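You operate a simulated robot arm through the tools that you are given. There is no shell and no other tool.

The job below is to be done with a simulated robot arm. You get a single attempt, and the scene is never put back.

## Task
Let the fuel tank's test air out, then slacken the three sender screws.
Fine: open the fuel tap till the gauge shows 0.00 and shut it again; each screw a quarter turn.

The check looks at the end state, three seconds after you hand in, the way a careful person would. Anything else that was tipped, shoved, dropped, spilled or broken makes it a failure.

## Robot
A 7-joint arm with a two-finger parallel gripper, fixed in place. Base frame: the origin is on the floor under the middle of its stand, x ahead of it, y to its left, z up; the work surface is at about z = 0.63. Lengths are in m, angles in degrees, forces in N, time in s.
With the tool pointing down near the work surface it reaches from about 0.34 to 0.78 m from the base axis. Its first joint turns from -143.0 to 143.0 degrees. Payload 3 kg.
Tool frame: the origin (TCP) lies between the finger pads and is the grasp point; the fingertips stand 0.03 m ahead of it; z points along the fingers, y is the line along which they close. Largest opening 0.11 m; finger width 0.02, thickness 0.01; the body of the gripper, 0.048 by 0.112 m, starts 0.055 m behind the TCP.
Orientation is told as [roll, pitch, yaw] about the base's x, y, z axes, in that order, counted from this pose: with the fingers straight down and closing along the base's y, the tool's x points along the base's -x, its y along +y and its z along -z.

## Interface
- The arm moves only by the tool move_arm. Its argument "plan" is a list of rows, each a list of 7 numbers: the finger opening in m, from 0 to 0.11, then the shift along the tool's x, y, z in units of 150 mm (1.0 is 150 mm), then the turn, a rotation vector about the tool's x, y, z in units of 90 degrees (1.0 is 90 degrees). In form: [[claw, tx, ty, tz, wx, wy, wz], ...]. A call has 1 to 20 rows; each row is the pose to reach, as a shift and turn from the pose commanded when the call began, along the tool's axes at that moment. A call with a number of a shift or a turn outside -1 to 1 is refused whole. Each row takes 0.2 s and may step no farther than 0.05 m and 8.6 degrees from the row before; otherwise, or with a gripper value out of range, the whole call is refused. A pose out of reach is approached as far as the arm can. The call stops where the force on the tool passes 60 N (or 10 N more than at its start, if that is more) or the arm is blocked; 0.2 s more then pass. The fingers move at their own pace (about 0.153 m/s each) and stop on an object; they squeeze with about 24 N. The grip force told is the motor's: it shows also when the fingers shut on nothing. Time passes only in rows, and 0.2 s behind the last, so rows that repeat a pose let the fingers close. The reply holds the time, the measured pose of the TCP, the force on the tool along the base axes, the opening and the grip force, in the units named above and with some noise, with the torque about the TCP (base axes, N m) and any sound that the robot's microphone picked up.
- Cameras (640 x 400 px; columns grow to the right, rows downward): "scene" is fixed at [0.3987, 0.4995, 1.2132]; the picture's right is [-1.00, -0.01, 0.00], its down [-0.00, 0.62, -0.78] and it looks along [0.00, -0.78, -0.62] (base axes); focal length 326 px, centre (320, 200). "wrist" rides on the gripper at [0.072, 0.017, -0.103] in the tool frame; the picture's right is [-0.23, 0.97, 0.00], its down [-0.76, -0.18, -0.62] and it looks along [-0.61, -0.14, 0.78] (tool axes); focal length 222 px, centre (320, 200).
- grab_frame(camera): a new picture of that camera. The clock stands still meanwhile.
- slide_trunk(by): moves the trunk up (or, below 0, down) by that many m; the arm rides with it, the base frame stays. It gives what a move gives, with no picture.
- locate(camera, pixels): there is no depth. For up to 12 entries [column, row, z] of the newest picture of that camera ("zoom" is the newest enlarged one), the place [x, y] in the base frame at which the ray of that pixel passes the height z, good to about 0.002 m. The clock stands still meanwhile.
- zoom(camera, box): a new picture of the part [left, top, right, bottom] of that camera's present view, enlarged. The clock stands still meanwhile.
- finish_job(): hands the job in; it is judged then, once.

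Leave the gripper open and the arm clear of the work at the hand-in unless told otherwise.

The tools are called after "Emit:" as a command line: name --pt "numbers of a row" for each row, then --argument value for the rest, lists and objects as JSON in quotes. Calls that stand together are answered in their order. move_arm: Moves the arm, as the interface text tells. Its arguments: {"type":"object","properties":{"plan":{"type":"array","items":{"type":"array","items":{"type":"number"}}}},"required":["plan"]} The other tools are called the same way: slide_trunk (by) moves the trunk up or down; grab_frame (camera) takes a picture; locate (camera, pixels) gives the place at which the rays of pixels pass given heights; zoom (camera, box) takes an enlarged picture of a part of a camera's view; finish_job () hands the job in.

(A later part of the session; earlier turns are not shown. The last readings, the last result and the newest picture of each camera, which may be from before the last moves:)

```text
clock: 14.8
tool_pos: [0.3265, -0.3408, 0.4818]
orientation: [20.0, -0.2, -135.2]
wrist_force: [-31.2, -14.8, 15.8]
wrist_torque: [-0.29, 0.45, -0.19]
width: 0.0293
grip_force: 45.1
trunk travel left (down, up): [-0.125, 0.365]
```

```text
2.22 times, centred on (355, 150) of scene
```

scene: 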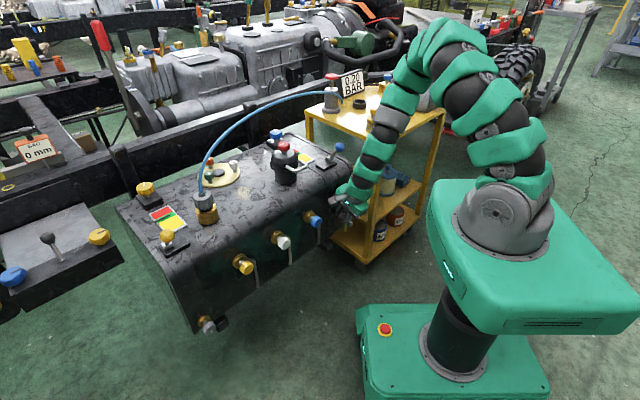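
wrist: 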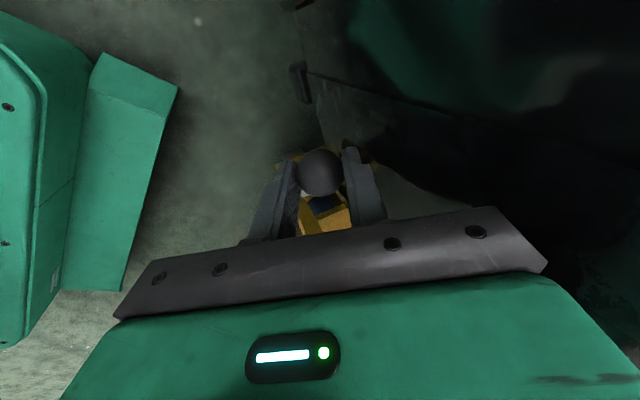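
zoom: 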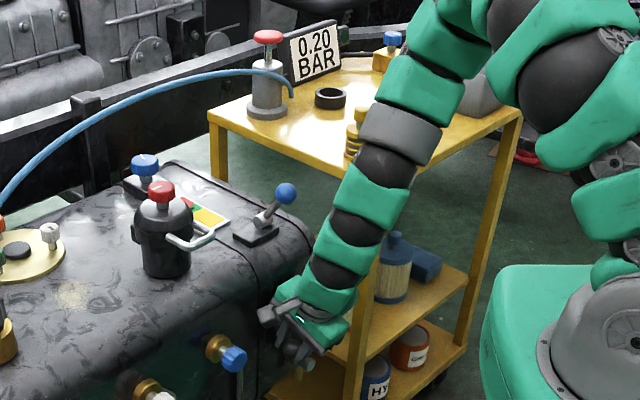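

Moving counter-clockwise builds a resisting force (≈35 N along the arc), likely the closed stop. I go back and test 5 mm the other way (clockwise: right/up).

Emit:
move_arm --pt "0.0 -0.013 0.0 -0.009 0 0 0" --pt "0.0 -0.027 0.0 -0.019 0 0 0" --pt "0.0 -0.04 0.0 -0.028 0 0 0" --pt "0.0 -0.054 0.0 -0.038 0 0 0"

Emit:
zoom --camera "scene" --box '[310, 60, 400, 240]'

Emit:
grab_frame --camera "wrist"

```text
clock: 15.8
tool_pos: [0.3223, -0.3424, 0.4862]
orientation: [20.1, -0.1, -134.7]
wrist_force: [37.6, -13.9, -2.7]
wrist_torque: [0.58, -1.2, 0.62]
width: 0.0293
grip_force: 44.9
trunk travel left (down, up): [-0.125, 0.365]
```

```text
2.22 times, centred on (355, 150) of scene
```

zoom: 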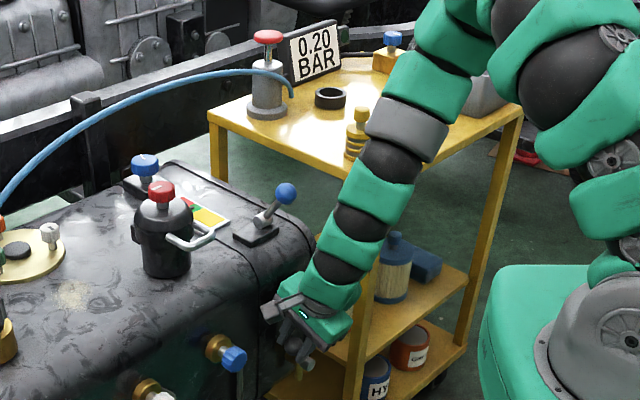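

```text
taken
```

wrist: 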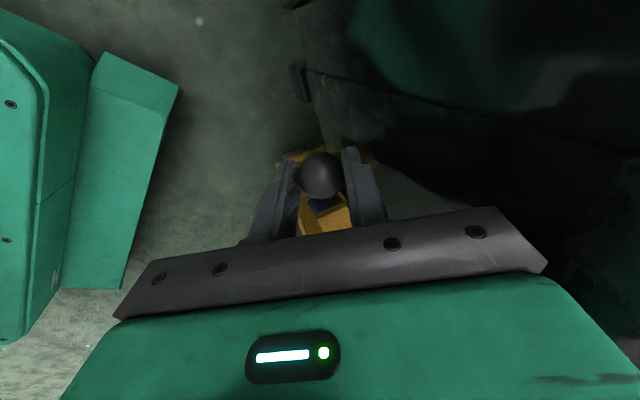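

Forces are about symmetric so far, so it looks like static friction, not a stop. Gauge still 0.20. I'll push further clockwise by 8 mm with a small correction toward the tank.

Emit:
move_arm --pt "0.0 -0.015 0.01 -0.009 0 0 0" --pt "0.0 -0.03 0.015 -0.018 0 0 0" --pt "0.0 -0.044 0.02 -0.026 0 0 0"

Emit:
grab_frame --camera "wrist"

Emit:
zoom --camera "scene" --box '[310, 60, 400, 240]'

```text
clock: 16.6
tool_pos: [0.3163, -0.3476, 0.4911]
orientation: [19.7, 0.0, -135.0]
wrist_force: [13.2, 9.4, -8.4]
wrist_torque: [1.0, -0.97, 0.45]
width: 0.0292
grip_force: 45.3
trunk travel left (down, up): [-0.125, 0.365]
```

```text
taken
```

wrist: 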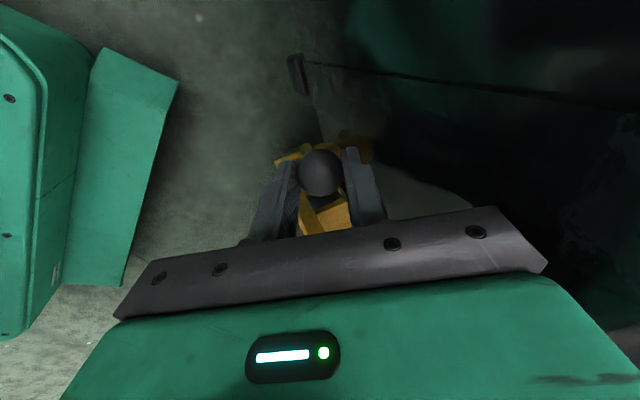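

```text
2.22 times, centred on (355, 150) of scene
```

zoom: 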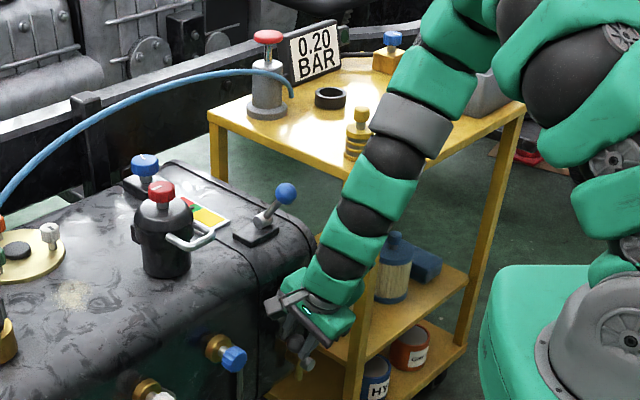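

The lever follows clockwise now (moved ~1 cm, friction only ~18 N); clockwise is the opening way. Gauge still 0.20. I continue along the arc to just past vertical, then check.

Emit:
move_arm --pt "0.0 -0.057 0.008 -0.022 0 0 0" --pt "0.0 -0.116 0.013 -0.036 0 0 0" --pt "0.0 -0.177 0.0153 -0.042 0 0 0" --pt "0.0 -0.239 0.0144 -0.0395 0 0 0"

Emit:
grab_frame --camera "wrist"

Emit:
zoom --camera "scene" --box '[310, 60, 400, 240]'

```text
clock: 17.6
tool_pos: [0.2904, -0.373, 0.4971]
orientation: [20.0, -0.1, -135.0]
wrist_force: [-2.2, 26.5, -1.5]
wrist_torque: [1.27, -0.64, 0.51]
width: 0.0294
grip_force: 44.6
trunk travel left (down, up): [-0.125, 0.365]
```

```text
taken
```

wrist: 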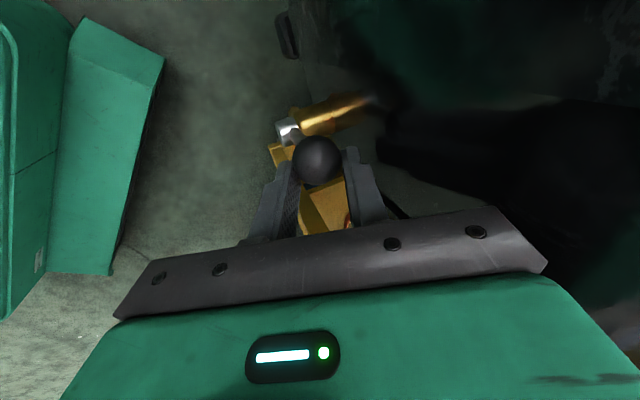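

```text
2.22 times, centred on (355, 150) of scene
```

zoom: 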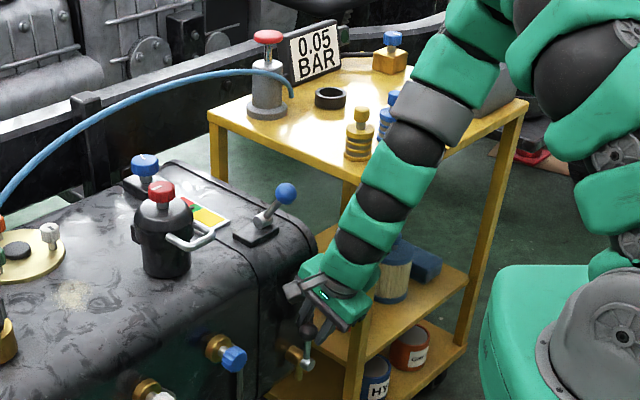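

The gauge has dropped to 0.05 — this is the fuel tap and it's venting. I hold here and let it run to 0.00.

Emit:
move_arm --pt "0.0 0 -0.006 0 0 0 0" --pt "0.0 0 -0.006 0 0 0 0" --pt "0.0 0 -0.006 0 0 0 0" --pt "0.0 0 -0.006 0 0 0 0" --pt "0.0 0 -0.006 0 0 0 0"

Emit:
zoom --camera "scene" --box '[310, 60, 400, 240]'

```text
clock: 18.8
tool_pos: [0.2899, -0.3743, 0.4983]
orientation: [20.1, -0.1, -134.9]
wrist_force: [5.3, 16.3, 9.0]
wrist_torque: [1.06, -0.88, 0.51]
width: 0.0292
grip_force: 44.7
trunk travel left (down, up): [-0.125, 0.365]
```

```text
2.22 times, centred on (355, 150) of scene
```

zoom: 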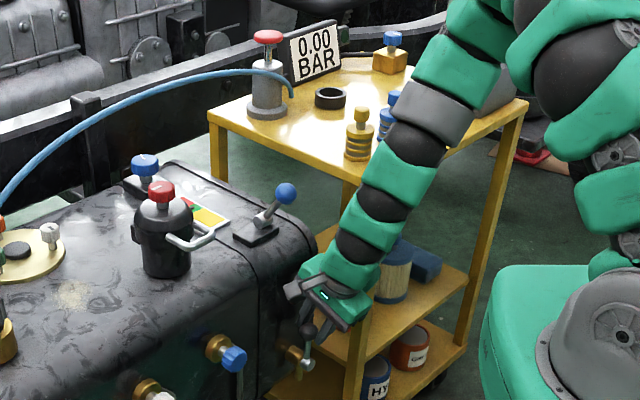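

Gauge reads 0.00. I hold one more second, then swing the lever back along the same arc to its closed stop (slightly past the original angle to seat it).

Emit:
move_arm --pt "0.0 0 0 0 0 0 0" --pt "0.0 0 0 0 0 0 0" --pt "0.0 0 0 0 0 0 0" --pt "0.0 0 0 0 0 0 0" --pt "0.0 0 0 0 0 0 0" --pt "0.0 0.061 0.001 -0.0025 0 0 0" --pt "0.0 0.123 -0.001 0.004 0 0 0" --pt "0.0 0.182 -0.006 0.0175 0 0 0" --pt "0.0 0.239 -0.014 0.0395 0 0 0" --pt "0.0 0.279 -0.022 0.06 0 0 0" --pt "0.0 0.309 -0.029 0.08 0 0 0" --pt "0.0 0.335 -0.036 0.099 0 0 0"

Emit:
grab_frame --camera "wrist"

Emit:
zoom --camera "scene" --box '[310, 60, 400, 240]'

```text
clock: 21.4
tool_pos: [0.326, -0.3396, 0.4836]
orientation: [20.3, -0.2, -135.1]
wrist_force: [-22.1, -9.9, 28.4]
wrist_torque: [-0.53, 0.45, -0.27]
width: 0.0292
grip_force: 45.0
trunk travel left (down, up): [-0.125, 0.365]
```

```text
taken
```

wrist: 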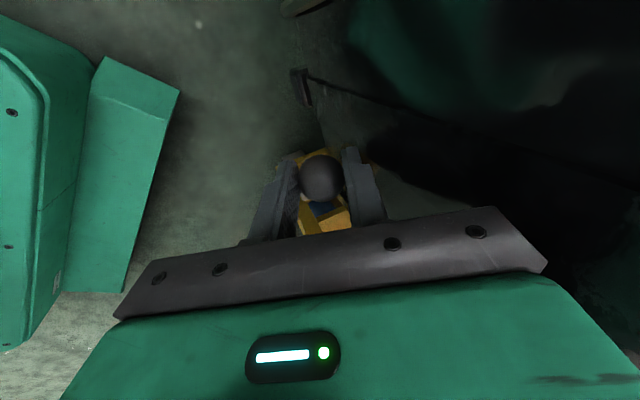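

```text
2.22 times, centred on (355, 150) of scene
```

zoom: 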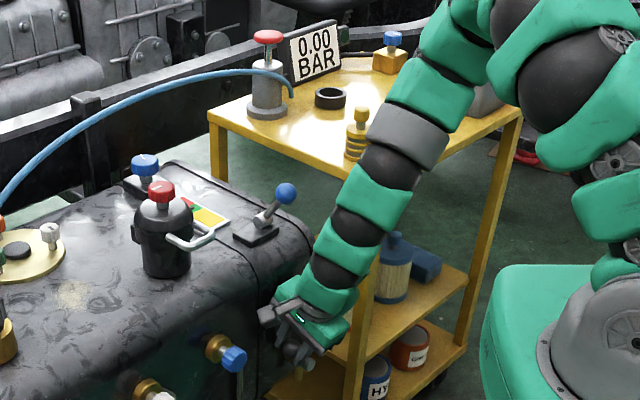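

Force along the arc (~35 N) matches the earlier stop, so the tap is shut again; gauge 0.00. I open the fingers and back straight out along the tool axis.

Emit:
move_arm --pt "0.046 0 0 0 0 0 0" --pt "0.046 0 0 0 0 0 0" --pt "0.046 0 0 -0.13 0 0 0" --pt "0.046 0 0 -0.27 0 0 0" --pt "0.046 0 0 -0.4 0 0 0" --pt "0.046 0 0 -0.533 0 0 0"

Emit:
grab_frame --camera "wrist"

Emit:
zoom --camera "scene" --box '[310, 130, 400, 240]'

```text
clock: 22.8
tool_pos: [0.3074, -0.3182, 0.5574]
orientation: [19.9, 0.0, -134.9]
wrist_force: [-0.2, 0.1, 0.1]
wrist_torque: [0.0, -0.02, 0.01]
width: 0.0461
grip_force: 0.1
trunk travel left (down, up): [-0.125, 0.365]
```

```text
taken
```

wrist: 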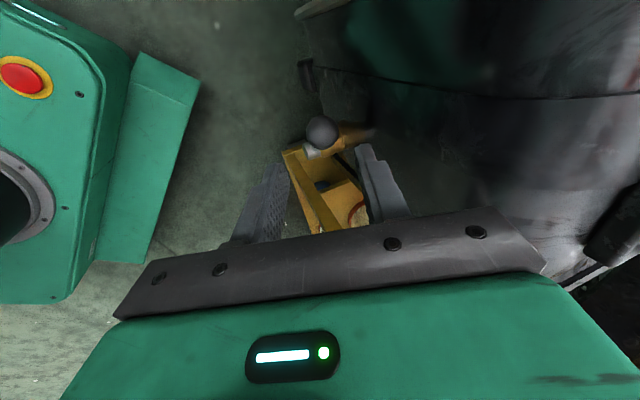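

```text
3.64 times, centred on (355, 185) of scene
```

zoom: 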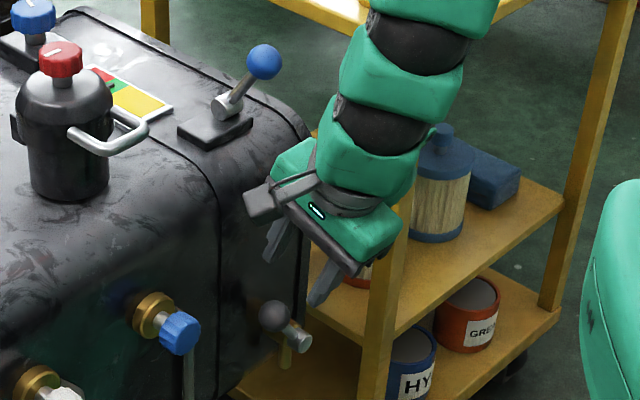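

I compare the lever's angle now with the first zoom of it.

Emit:
zoom --camera "scene" --box '[325, 200, 373, 230]'

Emit:
grab_frame --camera "scene"

```text
13.33 times, centred on (349, 215) of scene
```

zoom: 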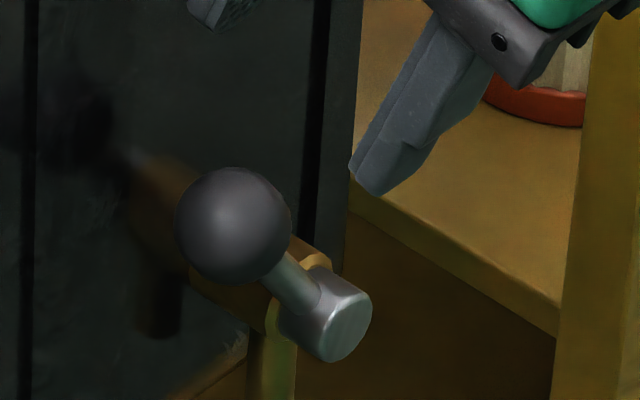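

```text
taken
```

scene: 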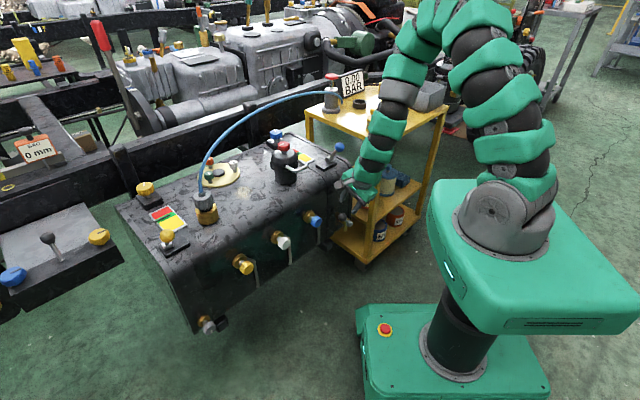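

The lever looks exactly as at the start (ball at zoom (233,225)), gauge 0.00: tap shut. Now to the sender screws. First I swing the hand back upright away from the tank (rotating about its wrist).

Emit:
move_arm --pt "0.046 0 -0.158 -0.01 0.075 0 0" --pt "0.046 0 -0.312 -0.038 0.15 0 0" --pt "0.046 0 -0.456 -0.08 0.222 0 0"

Emit:
grab_frame --camera "scene"

```text
clock: 23.6
tool_pos: [0.2577, -0.2714, 0.5451]
orientation: [0.0, -0.1, -135.0]
wrist_force: [-0.5, 0.1, 0.4]
wrist_torque: [0.02, -0.01, 0.0]
width: 0.0459
grip_force: 0.0
trunk travel left (down, up): [-0.125, 0.365]
```

```text
taken
```

scene: 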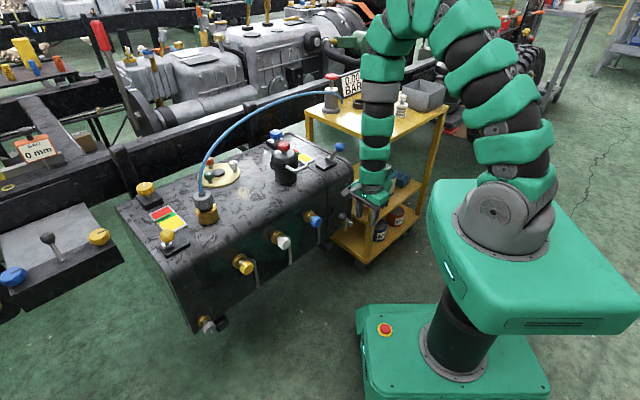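

Clear. I raise the trunk fully (+0.365) to be able to come over the hose from high up.

Emit:
slide_trunk --by 0.36

Emit:
grab_frame --camera "scene"

Emit:
grab_frame --camera "wrist"

```text
clock: 27.1
tool_pos: [0.2577, -0.2716, 0.905]
orientation: [0.1, -0.1, -135.0]
wrist_force: [0.0, 0.0, 0.0]
wrist_torque: [0.02, -0.04, 0.04]
width: 0.046
grip_force: 0.0
trunk travel left (down, up): [-0.485, 0.005]
```

```text
taken
```

scene: 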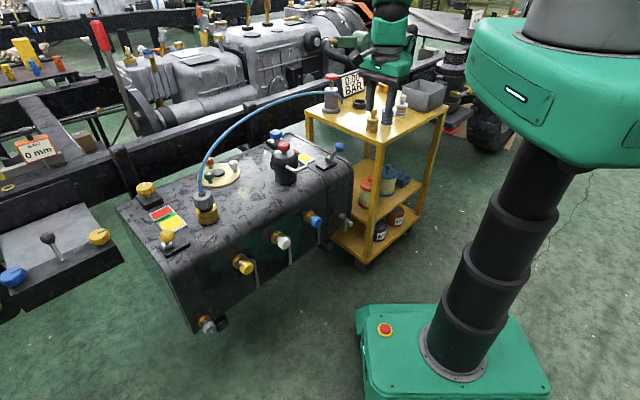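

```text
taken
```

wrist: 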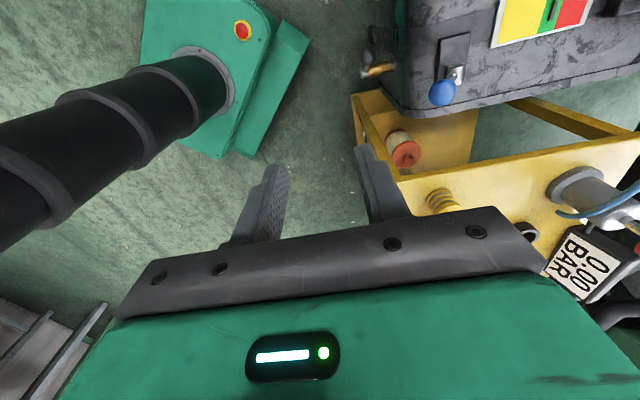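

Tool is at z=0.905, well above everything here. I rotate the hand back (+82°) and rise 9 cm in the same call.

Emit:
move_arm --pt "0.08 0 0 -0.06 0 0 -0.091" --pt "0.08 0 0 -0.12 0 0 -0.182" --pt "0.08 0 0 -0.18 0 0 -0.273" --pt "0.08 0 0 -0.24 0 0 -0.364" --pt "0.08 0 0 -0.3 0 0 -0.455" --pt "0.08 0 0 -0.36 0 0 -0.546" --pt "0.08 0 0 -0.42 0 0 -0.637" --pt "0.08 0 0 -0.48 0 0 -0.728" --pt "0.08 0 0 -0.54 0 0 -0.819" --pt "0.08 0 0 -0.6 0 0 -0.91"

```text
clock: 29.3
tool_pos: [0.2583, -0.2705, 0.9943]
orientation: [-0.1, -0.3, -53.0]
wrist_force: [0.6, -0.3, 0.4]
wrist_torque: [-0.01, 0.02, 0.02]
width: 0.0799
grip_force: 0.1
trunk travel left (down, up): [-0.485, 0.005]
```

Next: move toward the sender at this height (1.0 m, hose tops out at about 0.85) and turn the hand to yaw 0.

Emit:
move_arm --pt "0.08 -0.103 0.089 0 0 0 -0.084" --pt "0.08 -0.206 0.179 0 0 0 -0.168" --pt "0.08 -0.309 0.268 0 0 0 -0.252" --pt "0.08 -0.411 0.358 0 0 0 -0.337" --pt "0.08 -0.514 0.447 0 0 0 -0.421" --pt "0.08 -0.617 0.537 0 0 0 -0.505" --pt "0.08 -0.72 0.626 0 0 0 -0.589"

Emit:
grab_frame --camera "wrist"

Emit:
grab_frame --camera "scene"

```text
clock: 30.9
tool_pos: [0.3993, -0.2994, 0.9957]
orientation: [0.0, 0.1, 0.0]
wrist_force: [0.2, 0.0, 0.2]
wrist_torque: [0.0, -0.02, 0.0]
width: 0.0799
grip_force: 0.2
trunk travel left (down, up): [-0.485, 0.005]
```

```text
taken
```

wrist: 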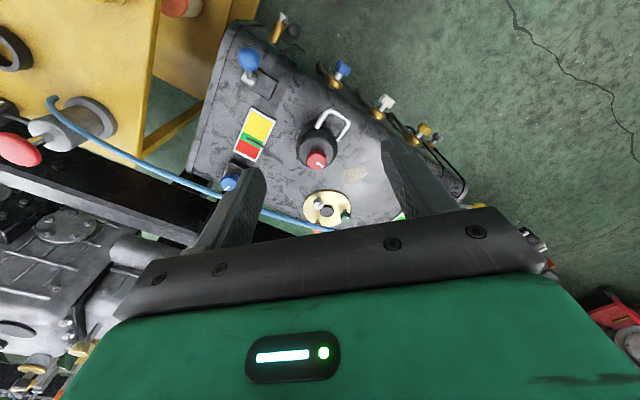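

```text
taken
```

scene: 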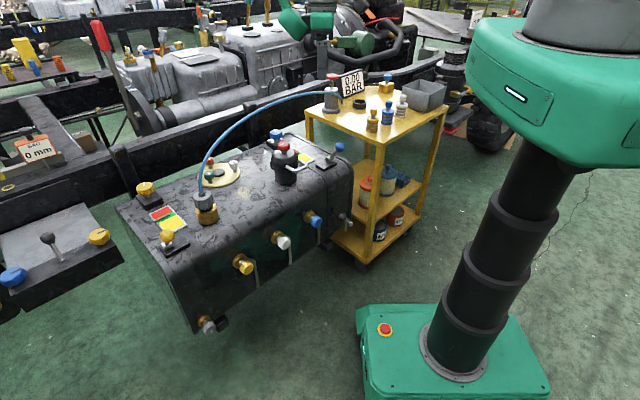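

I continue to about (0.54,-0.33,1.0) to look at the sender flange from above and measure screw positions.

Emit:
move_arm --pt "0.08 -0.24 -0.05 0 0 0 0" --pt "0.08 -0.48 -0.1 0 0 0 0" --pt "0.08 -0.71 -0.15 0 0 0 0" --pt "0.08 -0.933 -0.2 0 0 0 0"

Emit:
grab_frame --camera "wrist"

Emit:
grab_frame --camera "scene"

```text
clock: 31.9
tool_pos: [0.5379, -0.3308, 0.9944]
orientation: [-0.2, 0.0, -0.1]
wrist_force: [0.3, 0.5, 0.1]
wrist_torque: [0.02, -0.01, -0.02]
width: 0.0802
grip_force: 0.0
trunk travel left (down, up): [-0.485, 0.005]
```

```text
taken
```

wrist: 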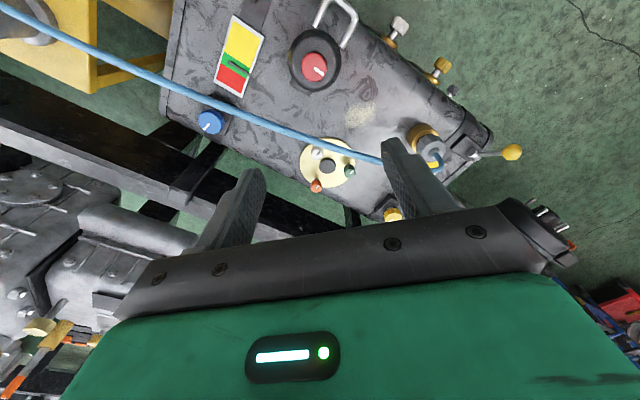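

```text
taken
```

scene: 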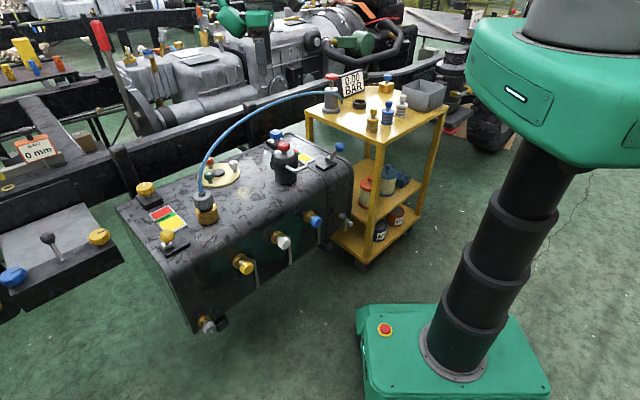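

Emit:
zoom --camera "wrist" --box '[280, 110, 400, 210]'

Emit:
zoom --camera "scene" --box '[180, 140, 260, 200]'

Emit:
locate --camera "wrist" --pixels '[[325, 166, 0.63], [318, 153, 0.66], [316, 186, 0.66], [349, 171, 0.66], [356, 153, 0.83], [300, 130, 0.83], [240, 107, 0.83], [180, 85, 0.83], [300, 230, 0.6], [270, 195, 0.6], [350, 220, 0.6]]'

```text
4.00 times, centred on (340, 160) of wrist
```

zoom: 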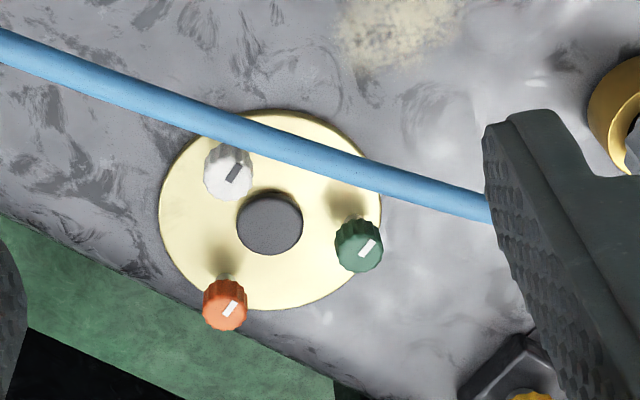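

```text
6.67 times, centred on (220, 170) of scene
```

zoom: 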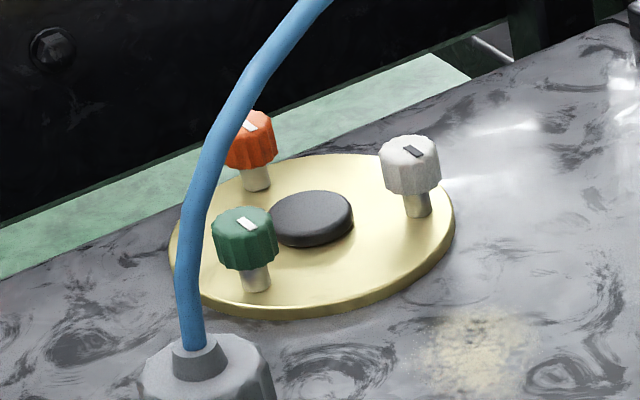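

```text
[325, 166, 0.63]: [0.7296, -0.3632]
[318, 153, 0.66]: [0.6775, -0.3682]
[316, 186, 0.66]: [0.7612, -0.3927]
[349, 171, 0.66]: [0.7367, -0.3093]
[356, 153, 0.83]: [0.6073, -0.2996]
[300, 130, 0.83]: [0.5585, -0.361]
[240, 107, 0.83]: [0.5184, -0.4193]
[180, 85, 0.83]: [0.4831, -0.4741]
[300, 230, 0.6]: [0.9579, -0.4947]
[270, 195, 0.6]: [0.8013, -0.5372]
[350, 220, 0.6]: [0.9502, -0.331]
```

Triangulating with both cameras: white knob top ≈ (0.671,-0.366,0.670), green ≈ (0.733,-0.306,0.670), orange ≈ (0.749,-0.388,0.670). The hose arches at z≈0.83–0.86 just this side of them. I'll zoom tightly on each knob to record the starting angle of its mark.

Emit:
zoom --camera "wrist" --box '[302, 140, 334, 164]'

Emit:
locate --camera "zoom" --pixels '[[320, 200, 0.67], [420, 200, 0.67], [320, 100, 0.67]]'

Emit:
zoom --camera "wrist" --box '[334, 160, 366, 184]'

Emit:
locate --camera "zoom" --pixels '[[320, 200, 0.67], [420, 200, 0.67], [320, 100, 0.67]]'

Emit:
zoom --camera "wrist" --box '[300, 174, 332, 198]'

Emit:
locate --camera "zoom" --pixels '[[320, 200, 0.67], [420, 200, 0.67], [320, 100, 0.67]]'

```text
16.00 times, centred on (318, 152) of wrist
```

zoom: 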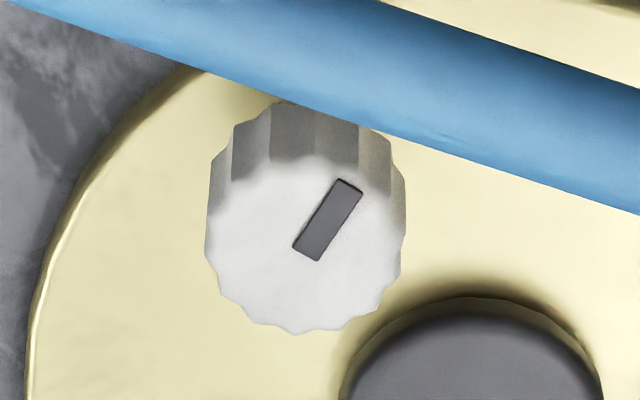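

```text
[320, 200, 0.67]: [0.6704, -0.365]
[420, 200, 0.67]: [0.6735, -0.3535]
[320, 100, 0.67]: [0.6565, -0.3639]
```

```text
16.00 times, centred on (350, 172) of wrist
```

zoom: 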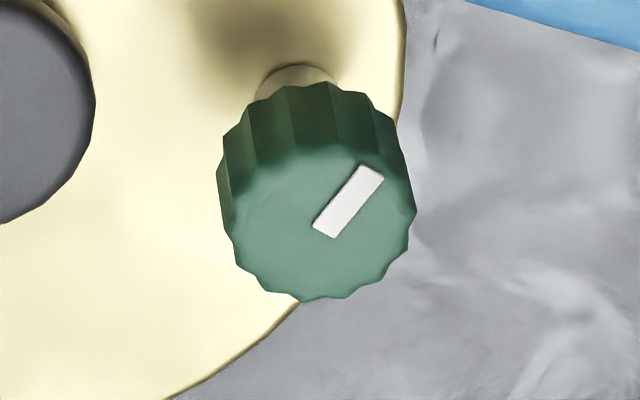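

```text
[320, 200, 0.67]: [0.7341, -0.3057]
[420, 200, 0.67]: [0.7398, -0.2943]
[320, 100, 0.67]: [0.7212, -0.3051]
```

```text
16.00 times, centred on (316, 186) of wrist
```

zoom: 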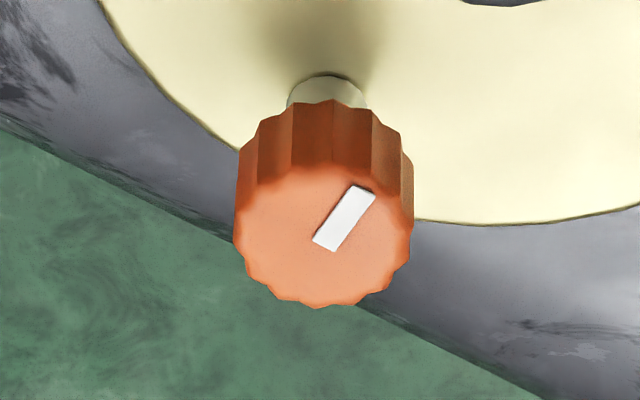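

```text
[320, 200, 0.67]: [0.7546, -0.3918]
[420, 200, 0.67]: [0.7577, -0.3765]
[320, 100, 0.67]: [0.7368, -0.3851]
```

All three marks point alike (about 138° in base, i.e. toward −x/+y); after a quarter turn counter-clockwise they should point to about 228° (−x/−y). Knob diameter ≈ 25 mm. I'll refine heights with tight scene zooms.

Emit:
zoom --camera "scene" --box '[222, 152, 246, 176]'

Emit:
zoom --camera "scene" --box '[197, 152, 221, 188]'

```text
16.00 times, centred on (234, 164) of scene
```

zoom: 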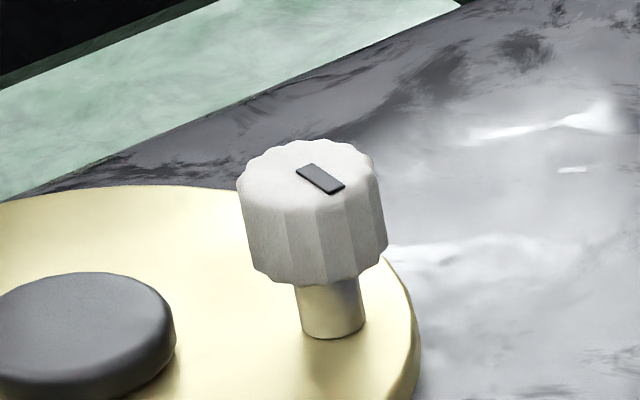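

```text
11.11 times, centred on (209, 170) of scene
```

zoom: 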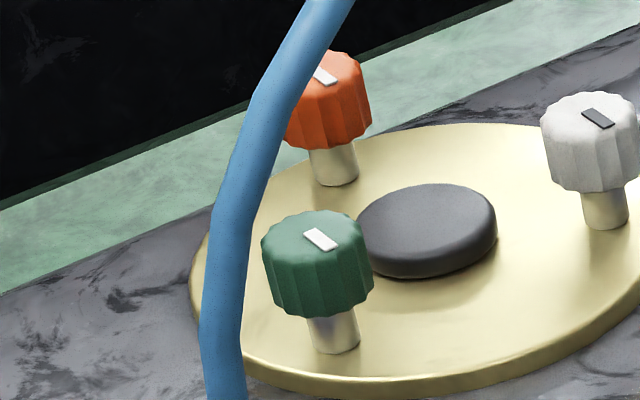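

Emit:
locate --camera "wrist" --pixels '[[317.06, 154.8, 0.66], [317.06, 154.8, 0.67], [317.06, 154.8, 0.68], [350.0, 173.6, 0.66], [350.0, 173.6, 0.67], [350.0, 173.6, 0.68], [316.2, 188.6, 0.66], [316.2, 188.6, 0.67], [316.2, 188.6, 0.68]]'

Emit:
locate --camera "scene" --pixels '[[233.25, 162.6, 0.66], [233.25, 162.6, 0.67], [233.25, 162.6, 0.68], [208.55, 173.3, 0.66], [208.55, 173.3, 0.67], [208.55, 173.3, 0.68], [209.45, 159.65, 0.66], [209.45, 159.65, 0.67], [209.45, 159.65, 0.68]]'

```text
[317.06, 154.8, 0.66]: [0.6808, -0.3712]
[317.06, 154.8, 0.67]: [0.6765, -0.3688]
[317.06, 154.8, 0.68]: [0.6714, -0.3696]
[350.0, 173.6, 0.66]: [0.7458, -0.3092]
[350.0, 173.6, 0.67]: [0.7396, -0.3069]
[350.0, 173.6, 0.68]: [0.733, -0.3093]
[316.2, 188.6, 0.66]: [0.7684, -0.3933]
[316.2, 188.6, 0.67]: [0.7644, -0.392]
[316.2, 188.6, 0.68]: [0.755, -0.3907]
```

```text
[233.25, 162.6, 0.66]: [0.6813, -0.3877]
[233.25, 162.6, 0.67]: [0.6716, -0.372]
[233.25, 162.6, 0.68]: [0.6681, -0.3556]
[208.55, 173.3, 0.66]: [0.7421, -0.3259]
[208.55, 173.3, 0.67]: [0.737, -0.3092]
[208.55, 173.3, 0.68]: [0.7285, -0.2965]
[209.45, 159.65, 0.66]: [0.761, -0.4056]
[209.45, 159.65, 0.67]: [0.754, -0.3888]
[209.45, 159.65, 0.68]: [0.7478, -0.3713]
```

Refined: white (0.674,-0.369), green (0.738,-0.308), orange (0.760,-0.391), tops z≈0.671. I now move above the white screw at the same height (0.99) with the hand turned to yaw +45°, checking reach.

Emit:
move_arm --pt "0.06 -0.151 -0.042 0 0 0 -0.083" --pt "0.06 -0.302 -0.085 0 0 0 -0.167" --pt "0.06 -0.453 -0.127 0 0 0 -0.25" --pt "0.06 -0.605 -0.17 0 0 0 -0.333" --pt "0.06 -0.756 -0.212 0 0 0 -0.417" --pt "0.06 -0.907 -0.255 0 0 0 -0.5"

Emit:
grab_frame --camera "wrist"

Emit:
grab_frame --camera "scene"

```text
clock: 33.3
tool_pos: [0.6769, -0.3684, 0.9941]
orientation: [-0.2, 0.1, 45.1]
wrist_force: [0.2, -0.1, 0.7]
wrist_torque: [-0.02, -0.01, -0.01]
width: 0.0599
grip_force: 0.0
trunk travel left (down, up): [-0.485, 0.005]
```

```text
taken
```

wrist: 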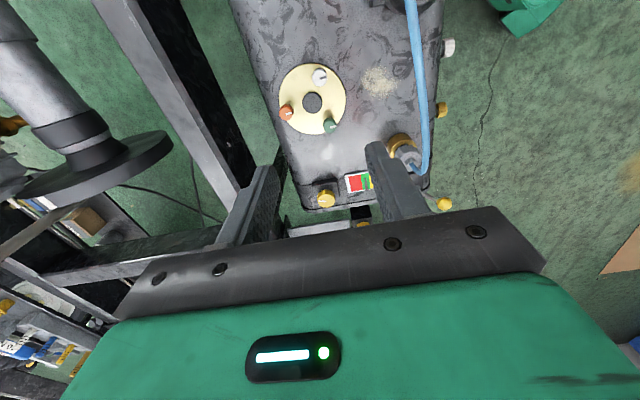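

```text
taken
```

scene: 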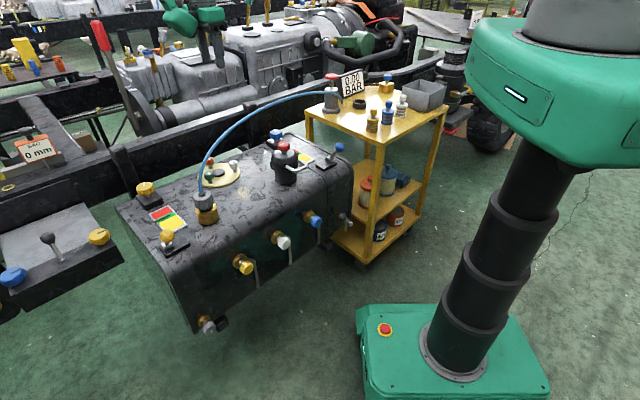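

Reached above white with the tool vertical. In the wrist view the sender is fully visible ((320,75) white, (286,113) orange, (330,126) green), hose to the right, chassis rail left. I test the reach at this height above the orange screw.

Emit:
move_arm --pt "0.06 -0.095 -0.166 0 0 0 0" --pt "0.06 -0.19 -0.332 0 0 0 0" --pt "0.06 -0.285 -0.498 0 0 0 0"

Emit:
grab_frame --camera "wrist"

Emit:
grab_frame --camera "scene"

```text
clock: 34.1
tool_pos: [0.7038, -0.3753, 0.9961]
orientation: [-0.1, 0.1, 45.0]
wrist_force: [-0.9, -0.4, 0.7]
wrist_torque: [-0.03, -0.03, 0.01]
width: 0.0599
grip_force: 0.1
out of reach, approached as far as the arm can: row 2, 3
trunk travel left (down, up): [-0.485, 0.005]
```

```text
taken
```

wrist: 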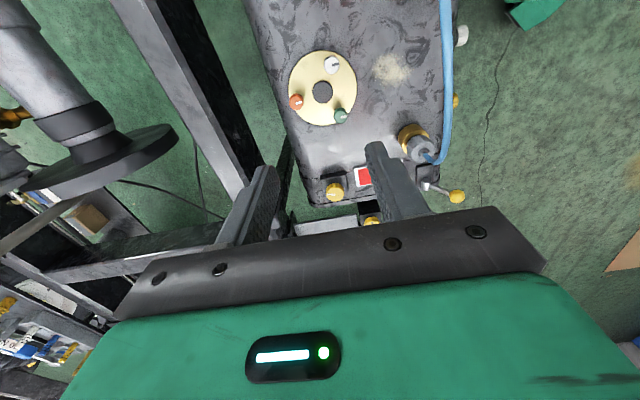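

```text
taken
```

scene: 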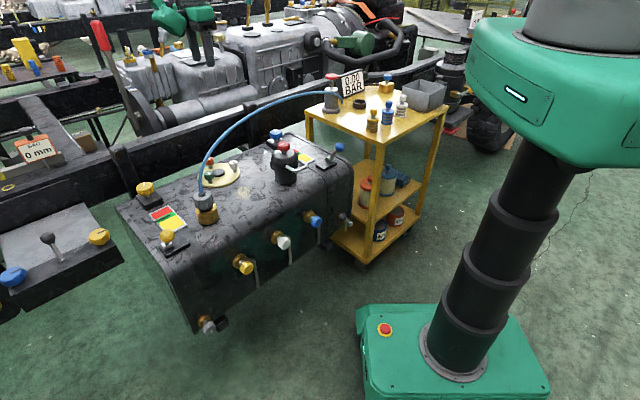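

Limit of vertical reach at this height is r≈0.80; orange will need an outward tilt, white and green are fine. I return above white while lowering to z=0.85 and turning the hand to yaw 9°.

Emit:
move_arm --pt "0.05 0.022 0.034 0.194 0 0 0.08" --pt "0.05 0.044 0.068 0.389 0 0 0.16" --pt "0.05 0.067 0.102 0.584 0 0 0.24" --pt "0.05 0.089 0.136 0.778 0 0 0.32" --pt "0.05 0.111 0.17 0.973 0 0 0.4"

Emit:
grab_frame --camera "wrist"

Emit:
grab_frame --camera "scene"

```text
clock: 35.3
tool_pos: [0.6736, -0.3658, 0.8492]
orientation: [-0.2, -0.1, 8.7]
wrist_force: [-0.3, -0.2, 0.4]
wrist_torque: [0.01, -0.01, 0.02]
width: 0.05
grip_force: 0.1
trunk travel left (down, up): [-0.485, 0.005]
```

```text
taken
```

wrist: 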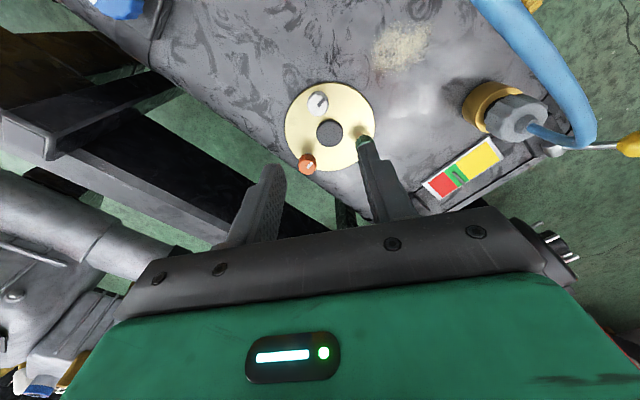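

```text
taken
```

scene: 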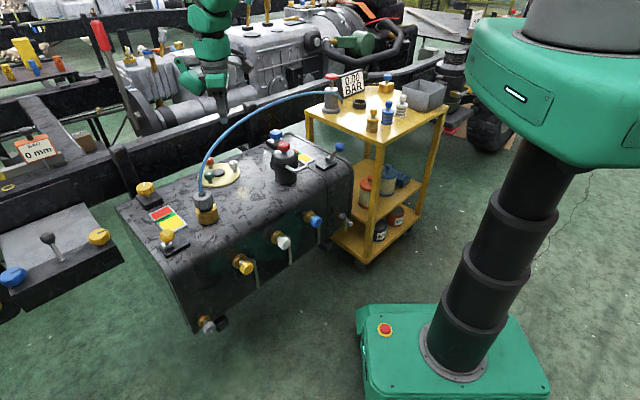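

I refine the white position from this closer view (knob at (318,103)).

Emit:
zoom --camera "wrist" --box '[280, 75, 380, 180]'

Emit:
zoom --camera "wrist" --box '[302, 91, 334, 115]'

Emit:
locate --camera "wrist" --pixels '[[318, 104, 0.671], [318, 104, 0.65], [306, 164, 0.671], [330, 132, 0.65], [500, 110, 0.7], [540, 50, 0.83], [570, 130, 0.8]]'

Emit:
zoom --camera "scene" --box '[160, 0, 300, 190]'

```text
3.81 times, centred on (330, 128) of wrist
```

zoom: 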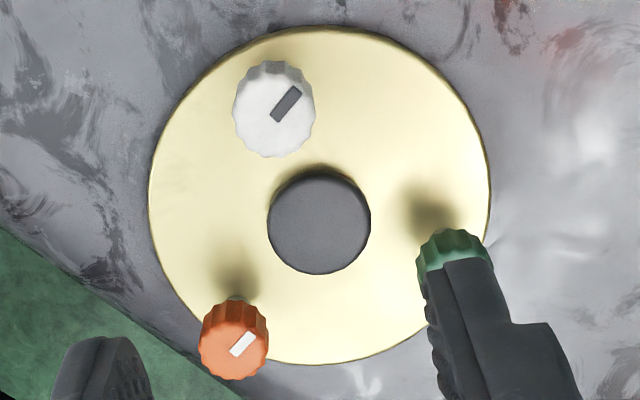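

```text
16.00 times, centred on (318, 103) of wrist
```

zoom: 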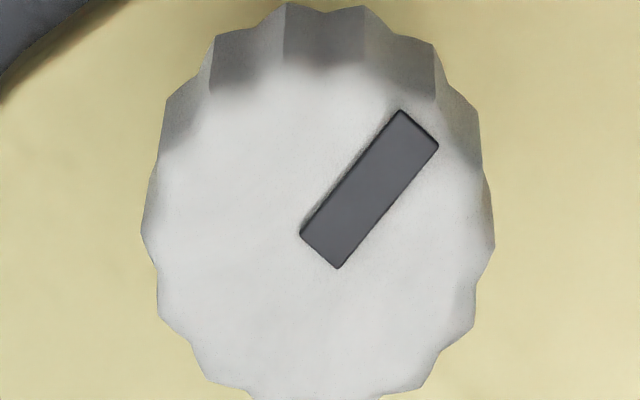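

```text
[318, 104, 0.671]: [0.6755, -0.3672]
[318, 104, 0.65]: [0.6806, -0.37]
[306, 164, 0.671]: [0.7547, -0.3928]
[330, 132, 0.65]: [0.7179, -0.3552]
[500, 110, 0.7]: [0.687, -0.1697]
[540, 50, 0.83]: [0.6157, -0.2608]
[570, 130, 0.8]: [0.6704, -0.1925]
```

```text
2.11 times, centred on (230, 95) of scene
```

zoom: 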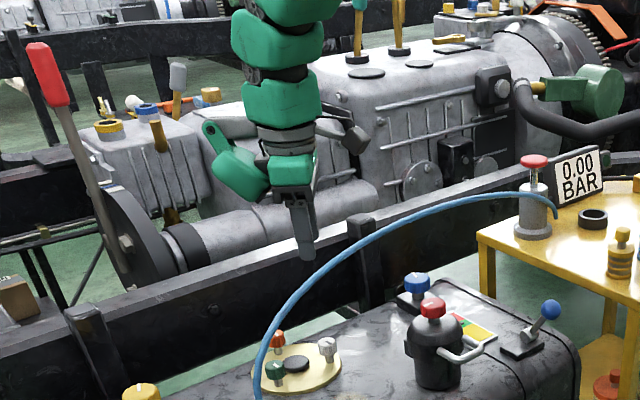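

White knob centre from here: ≈(0.6755,-0.368); its mark is at ≈135°. I lower to TCP z=0.75 and then check the forearm's clearance over the hose in the scene view.

Emit:
move_arm --pt "0.05 -0.004 -0.006 0.22 0 0 0" --pt "0.05 -0.007 -0.011 0.44 0 0 0" --pt "0.05 -0.01 -0.016 0.66 0 0 0"

Emit:
grab_frame --camera "wrist"

Emit:
grab_frame --camera "scene"

Emit:
zoom --camera "scene" --box '[180, 0, 320, 190]'

```text
clock: 36.1
tool_pos: [0.6717, -0.3693, 0.7891]
orientation: [-0.1, 0.1, 8.8]
wrist_force: [-0.4, -1.7, -0.3]
wrist_torque: [0.03, 0.0, 0.02]
width: 0.0498
grip_force: 0.1
out of reach, approached as far as the arm can: row 2, 3
trunk travel left (down, up): [-0.485, 0.005]
```

```text
taken
```

wrist: 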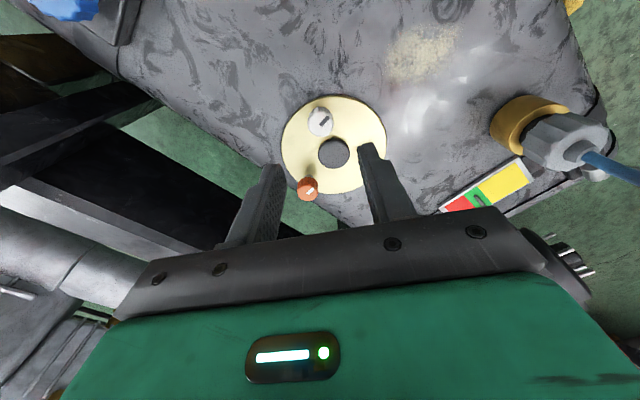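

```text
taken
```

scene: 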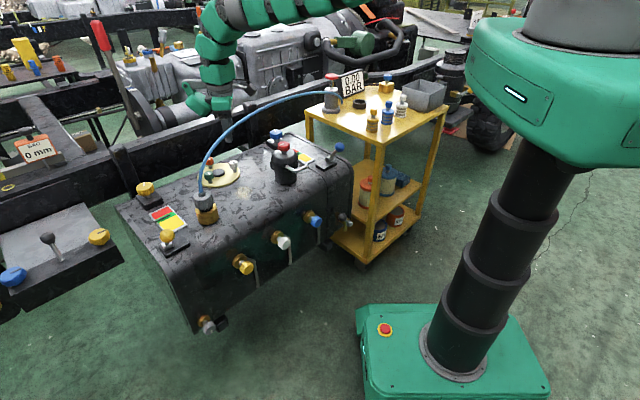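

```text
2.11 times, centred on (250, 95) of scene
```

zoom: 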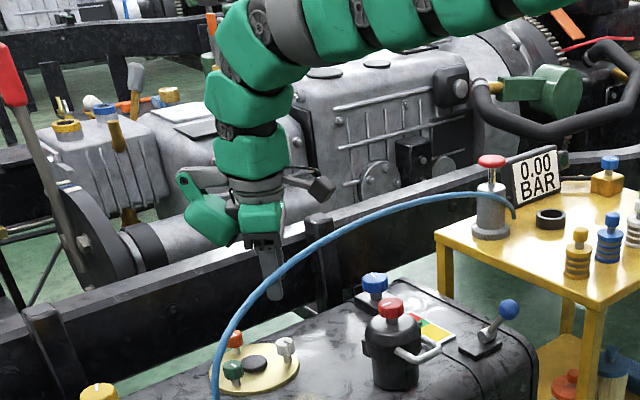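

The arm is at its stretch limit here because the trunk is too high (limit circle fits: best reach when TCP is ~1.01 m at this trunk height). I'll raise the TCP by 12 cm, centred on white, then lower the trunk by 18 cm to end at about z=0.73, fingertips 3 cm above the knob.

Emit:
move_arm --pt "0.05 -0.01 0.002 -0.27 0 0 0" --pt "0.05 -0.018 0.004 -0.54 0 0 0" --pt "0.05 -0.026 0.005 -0.8 0 0 0"

Emit:
slide_trunk --by -0.18

Emit:
grab_frame --camera "wrist"

Emit:
zoom --camera "scene" --box '[180, 0, 320, 190]'

```text
clock: 36.9
tool_pos: [0.6772, -0.3689, 0.9081]
orientation: [-0.2, 0.0, 8.8]
wrist_force: [-0.3, 0.0, -0.6]
wrist_torque: [0.02, -0.01, 0.02]
width: 0.0503
grip_force: 0.1
trunk travel left (down, up): [-0.485, 0.005]
```

```text
clock: 38.9
tool_pos: [0.6757, -0.3695, 0.728]
orientation: [-0.1, 0.0, 8.9]
wrist_force: [-0.1, -0.1, -0.1]
wrist_torque: [0.01, 0.01, -0.02]
width: 0.0501
grip_force: 0.1
trunk travel left (down, up): [-0.305, 0.185]
```

```text
taken
```

wrist: 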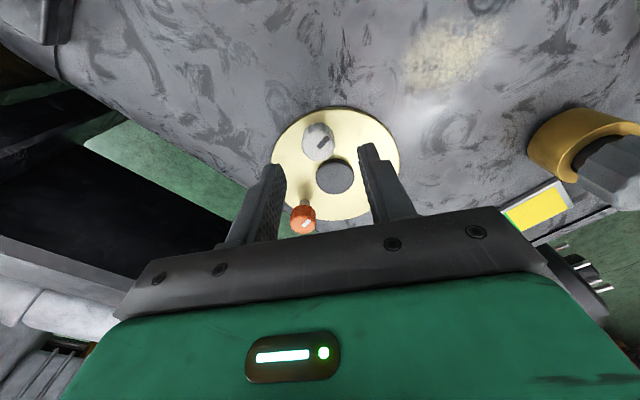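

```text
2.11 times, centred on (250, 95) of scene
```

zoom: 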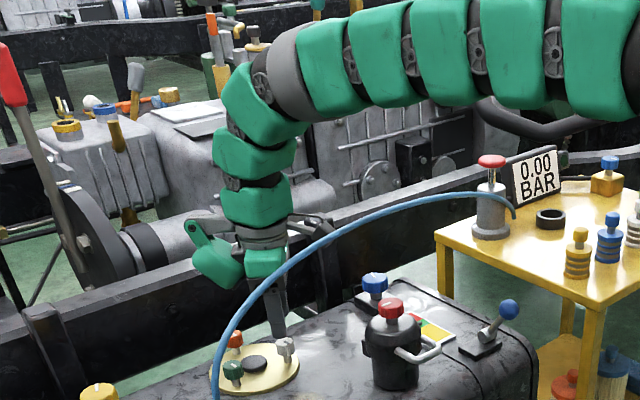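

The forearm passes clearly above the hose. The white knob is at wrist (318,142). I refine alignment from here.

Emit:
zoom --camera "wrist" --box '[290, 118, 350, 162]'

Emit:
locate --camera "zoom" --pixels '[[290, 220, 0.671], [320, 200, 0.671], [290, 220, 0.675], [450, 390, 0.65]]'

Emit:
zoom --camera "scene" --box '[200, 110, 280, 190]'

```text
9.09 times, centred on (320, 140) of wrist
```

zoom: 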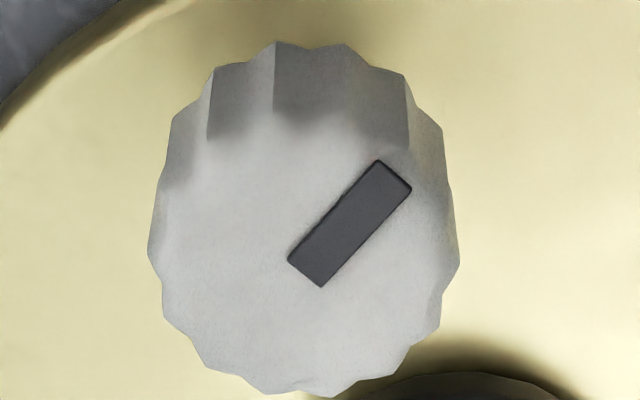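

```text
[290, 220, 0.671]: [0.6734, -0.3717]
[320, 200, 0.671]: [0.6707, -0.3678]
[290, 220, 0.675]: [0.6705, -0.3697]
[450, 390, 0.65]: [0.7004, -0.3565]
```

```text
5.00 times, centred on (240, 150) of scene
```

zoom: 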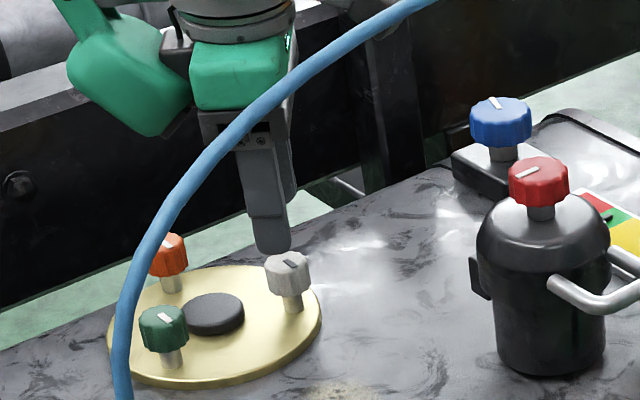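

Emit:
zoom --camera "wrist" --box '[290, 118, 350, 162]'

Emit:
locate --camera "zoom" --pixels '[[305, 258, 0.671], [305, 258, 0.671], [305, 258, 0.671], [305, 258, 0.673], [150, 245, 0.671], [460, 265, 0.671], [310, 395, 0.671], [300, 120, 0.671]]'

```text
9.09 times, centred on (320, 140) of wrist
```

zoom: 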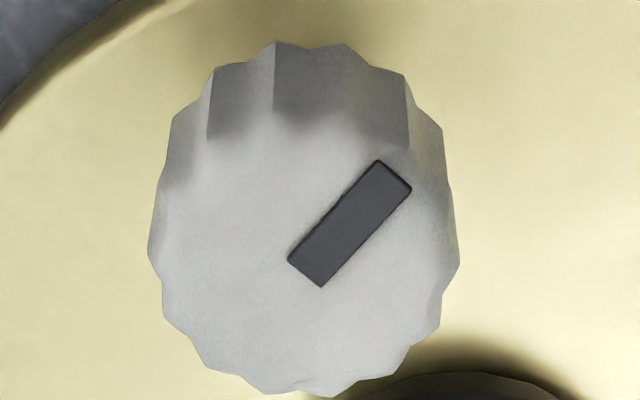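

```text
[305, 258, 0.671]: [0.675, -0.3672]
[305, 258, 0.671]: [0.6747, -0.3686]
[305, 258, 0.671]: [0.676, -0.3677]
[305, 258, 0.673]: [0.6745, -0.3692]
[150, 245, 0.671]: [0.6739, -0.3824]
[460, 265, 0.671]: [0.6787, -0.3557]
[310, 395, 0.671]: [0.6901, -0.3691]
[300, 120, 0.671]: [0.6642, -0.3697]
```

Knob centre ≈ (0.676,-0.3685), TCP at (0.6757,-0.3695): aligned within ~1 mm. I descend 42 mm so the fingertips straddle the knob's upper part, then close.

Emit:
move_arm --pt "0.05 0 0.004 0.1 0 0 0" --pt "0.05 0 0.006 0.2 0 0 0" --pt "0.05 0 0.006 0.28 0 0 0"

Emit:
grab_frame --camera "wrist"

Emit:
zoom --camera "scene" --box '[180, 30, 320, 190]'

```text
clock: 39.7
tool_pos: [0.6737, -0.3676, 0.6872]
orientation: [-0.1, 0.1, 8.9]
wrist_force: [-0.7, 0.6, 0.3]
wrist_torque: [-0.02, 0.01, 0.03]
width: 0.05
grip_force: 0.0
trunk travel left (down, up): [-0.305, 0.185]
```

```text
taken
```

wrist: 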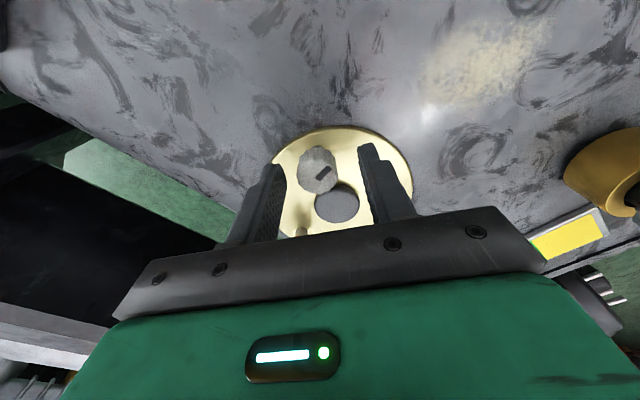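

```text
2.50 times, centred on (250, 110) of scene
```

zoom: 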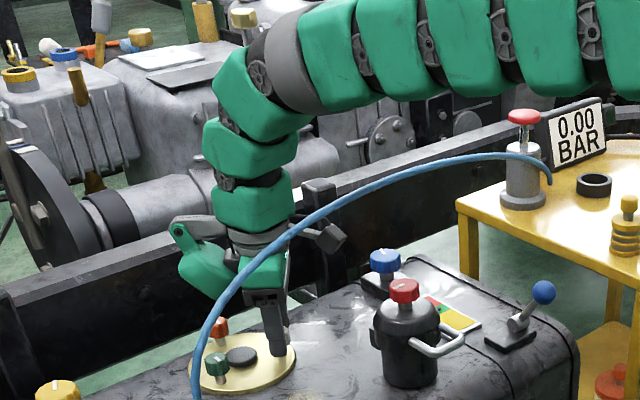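

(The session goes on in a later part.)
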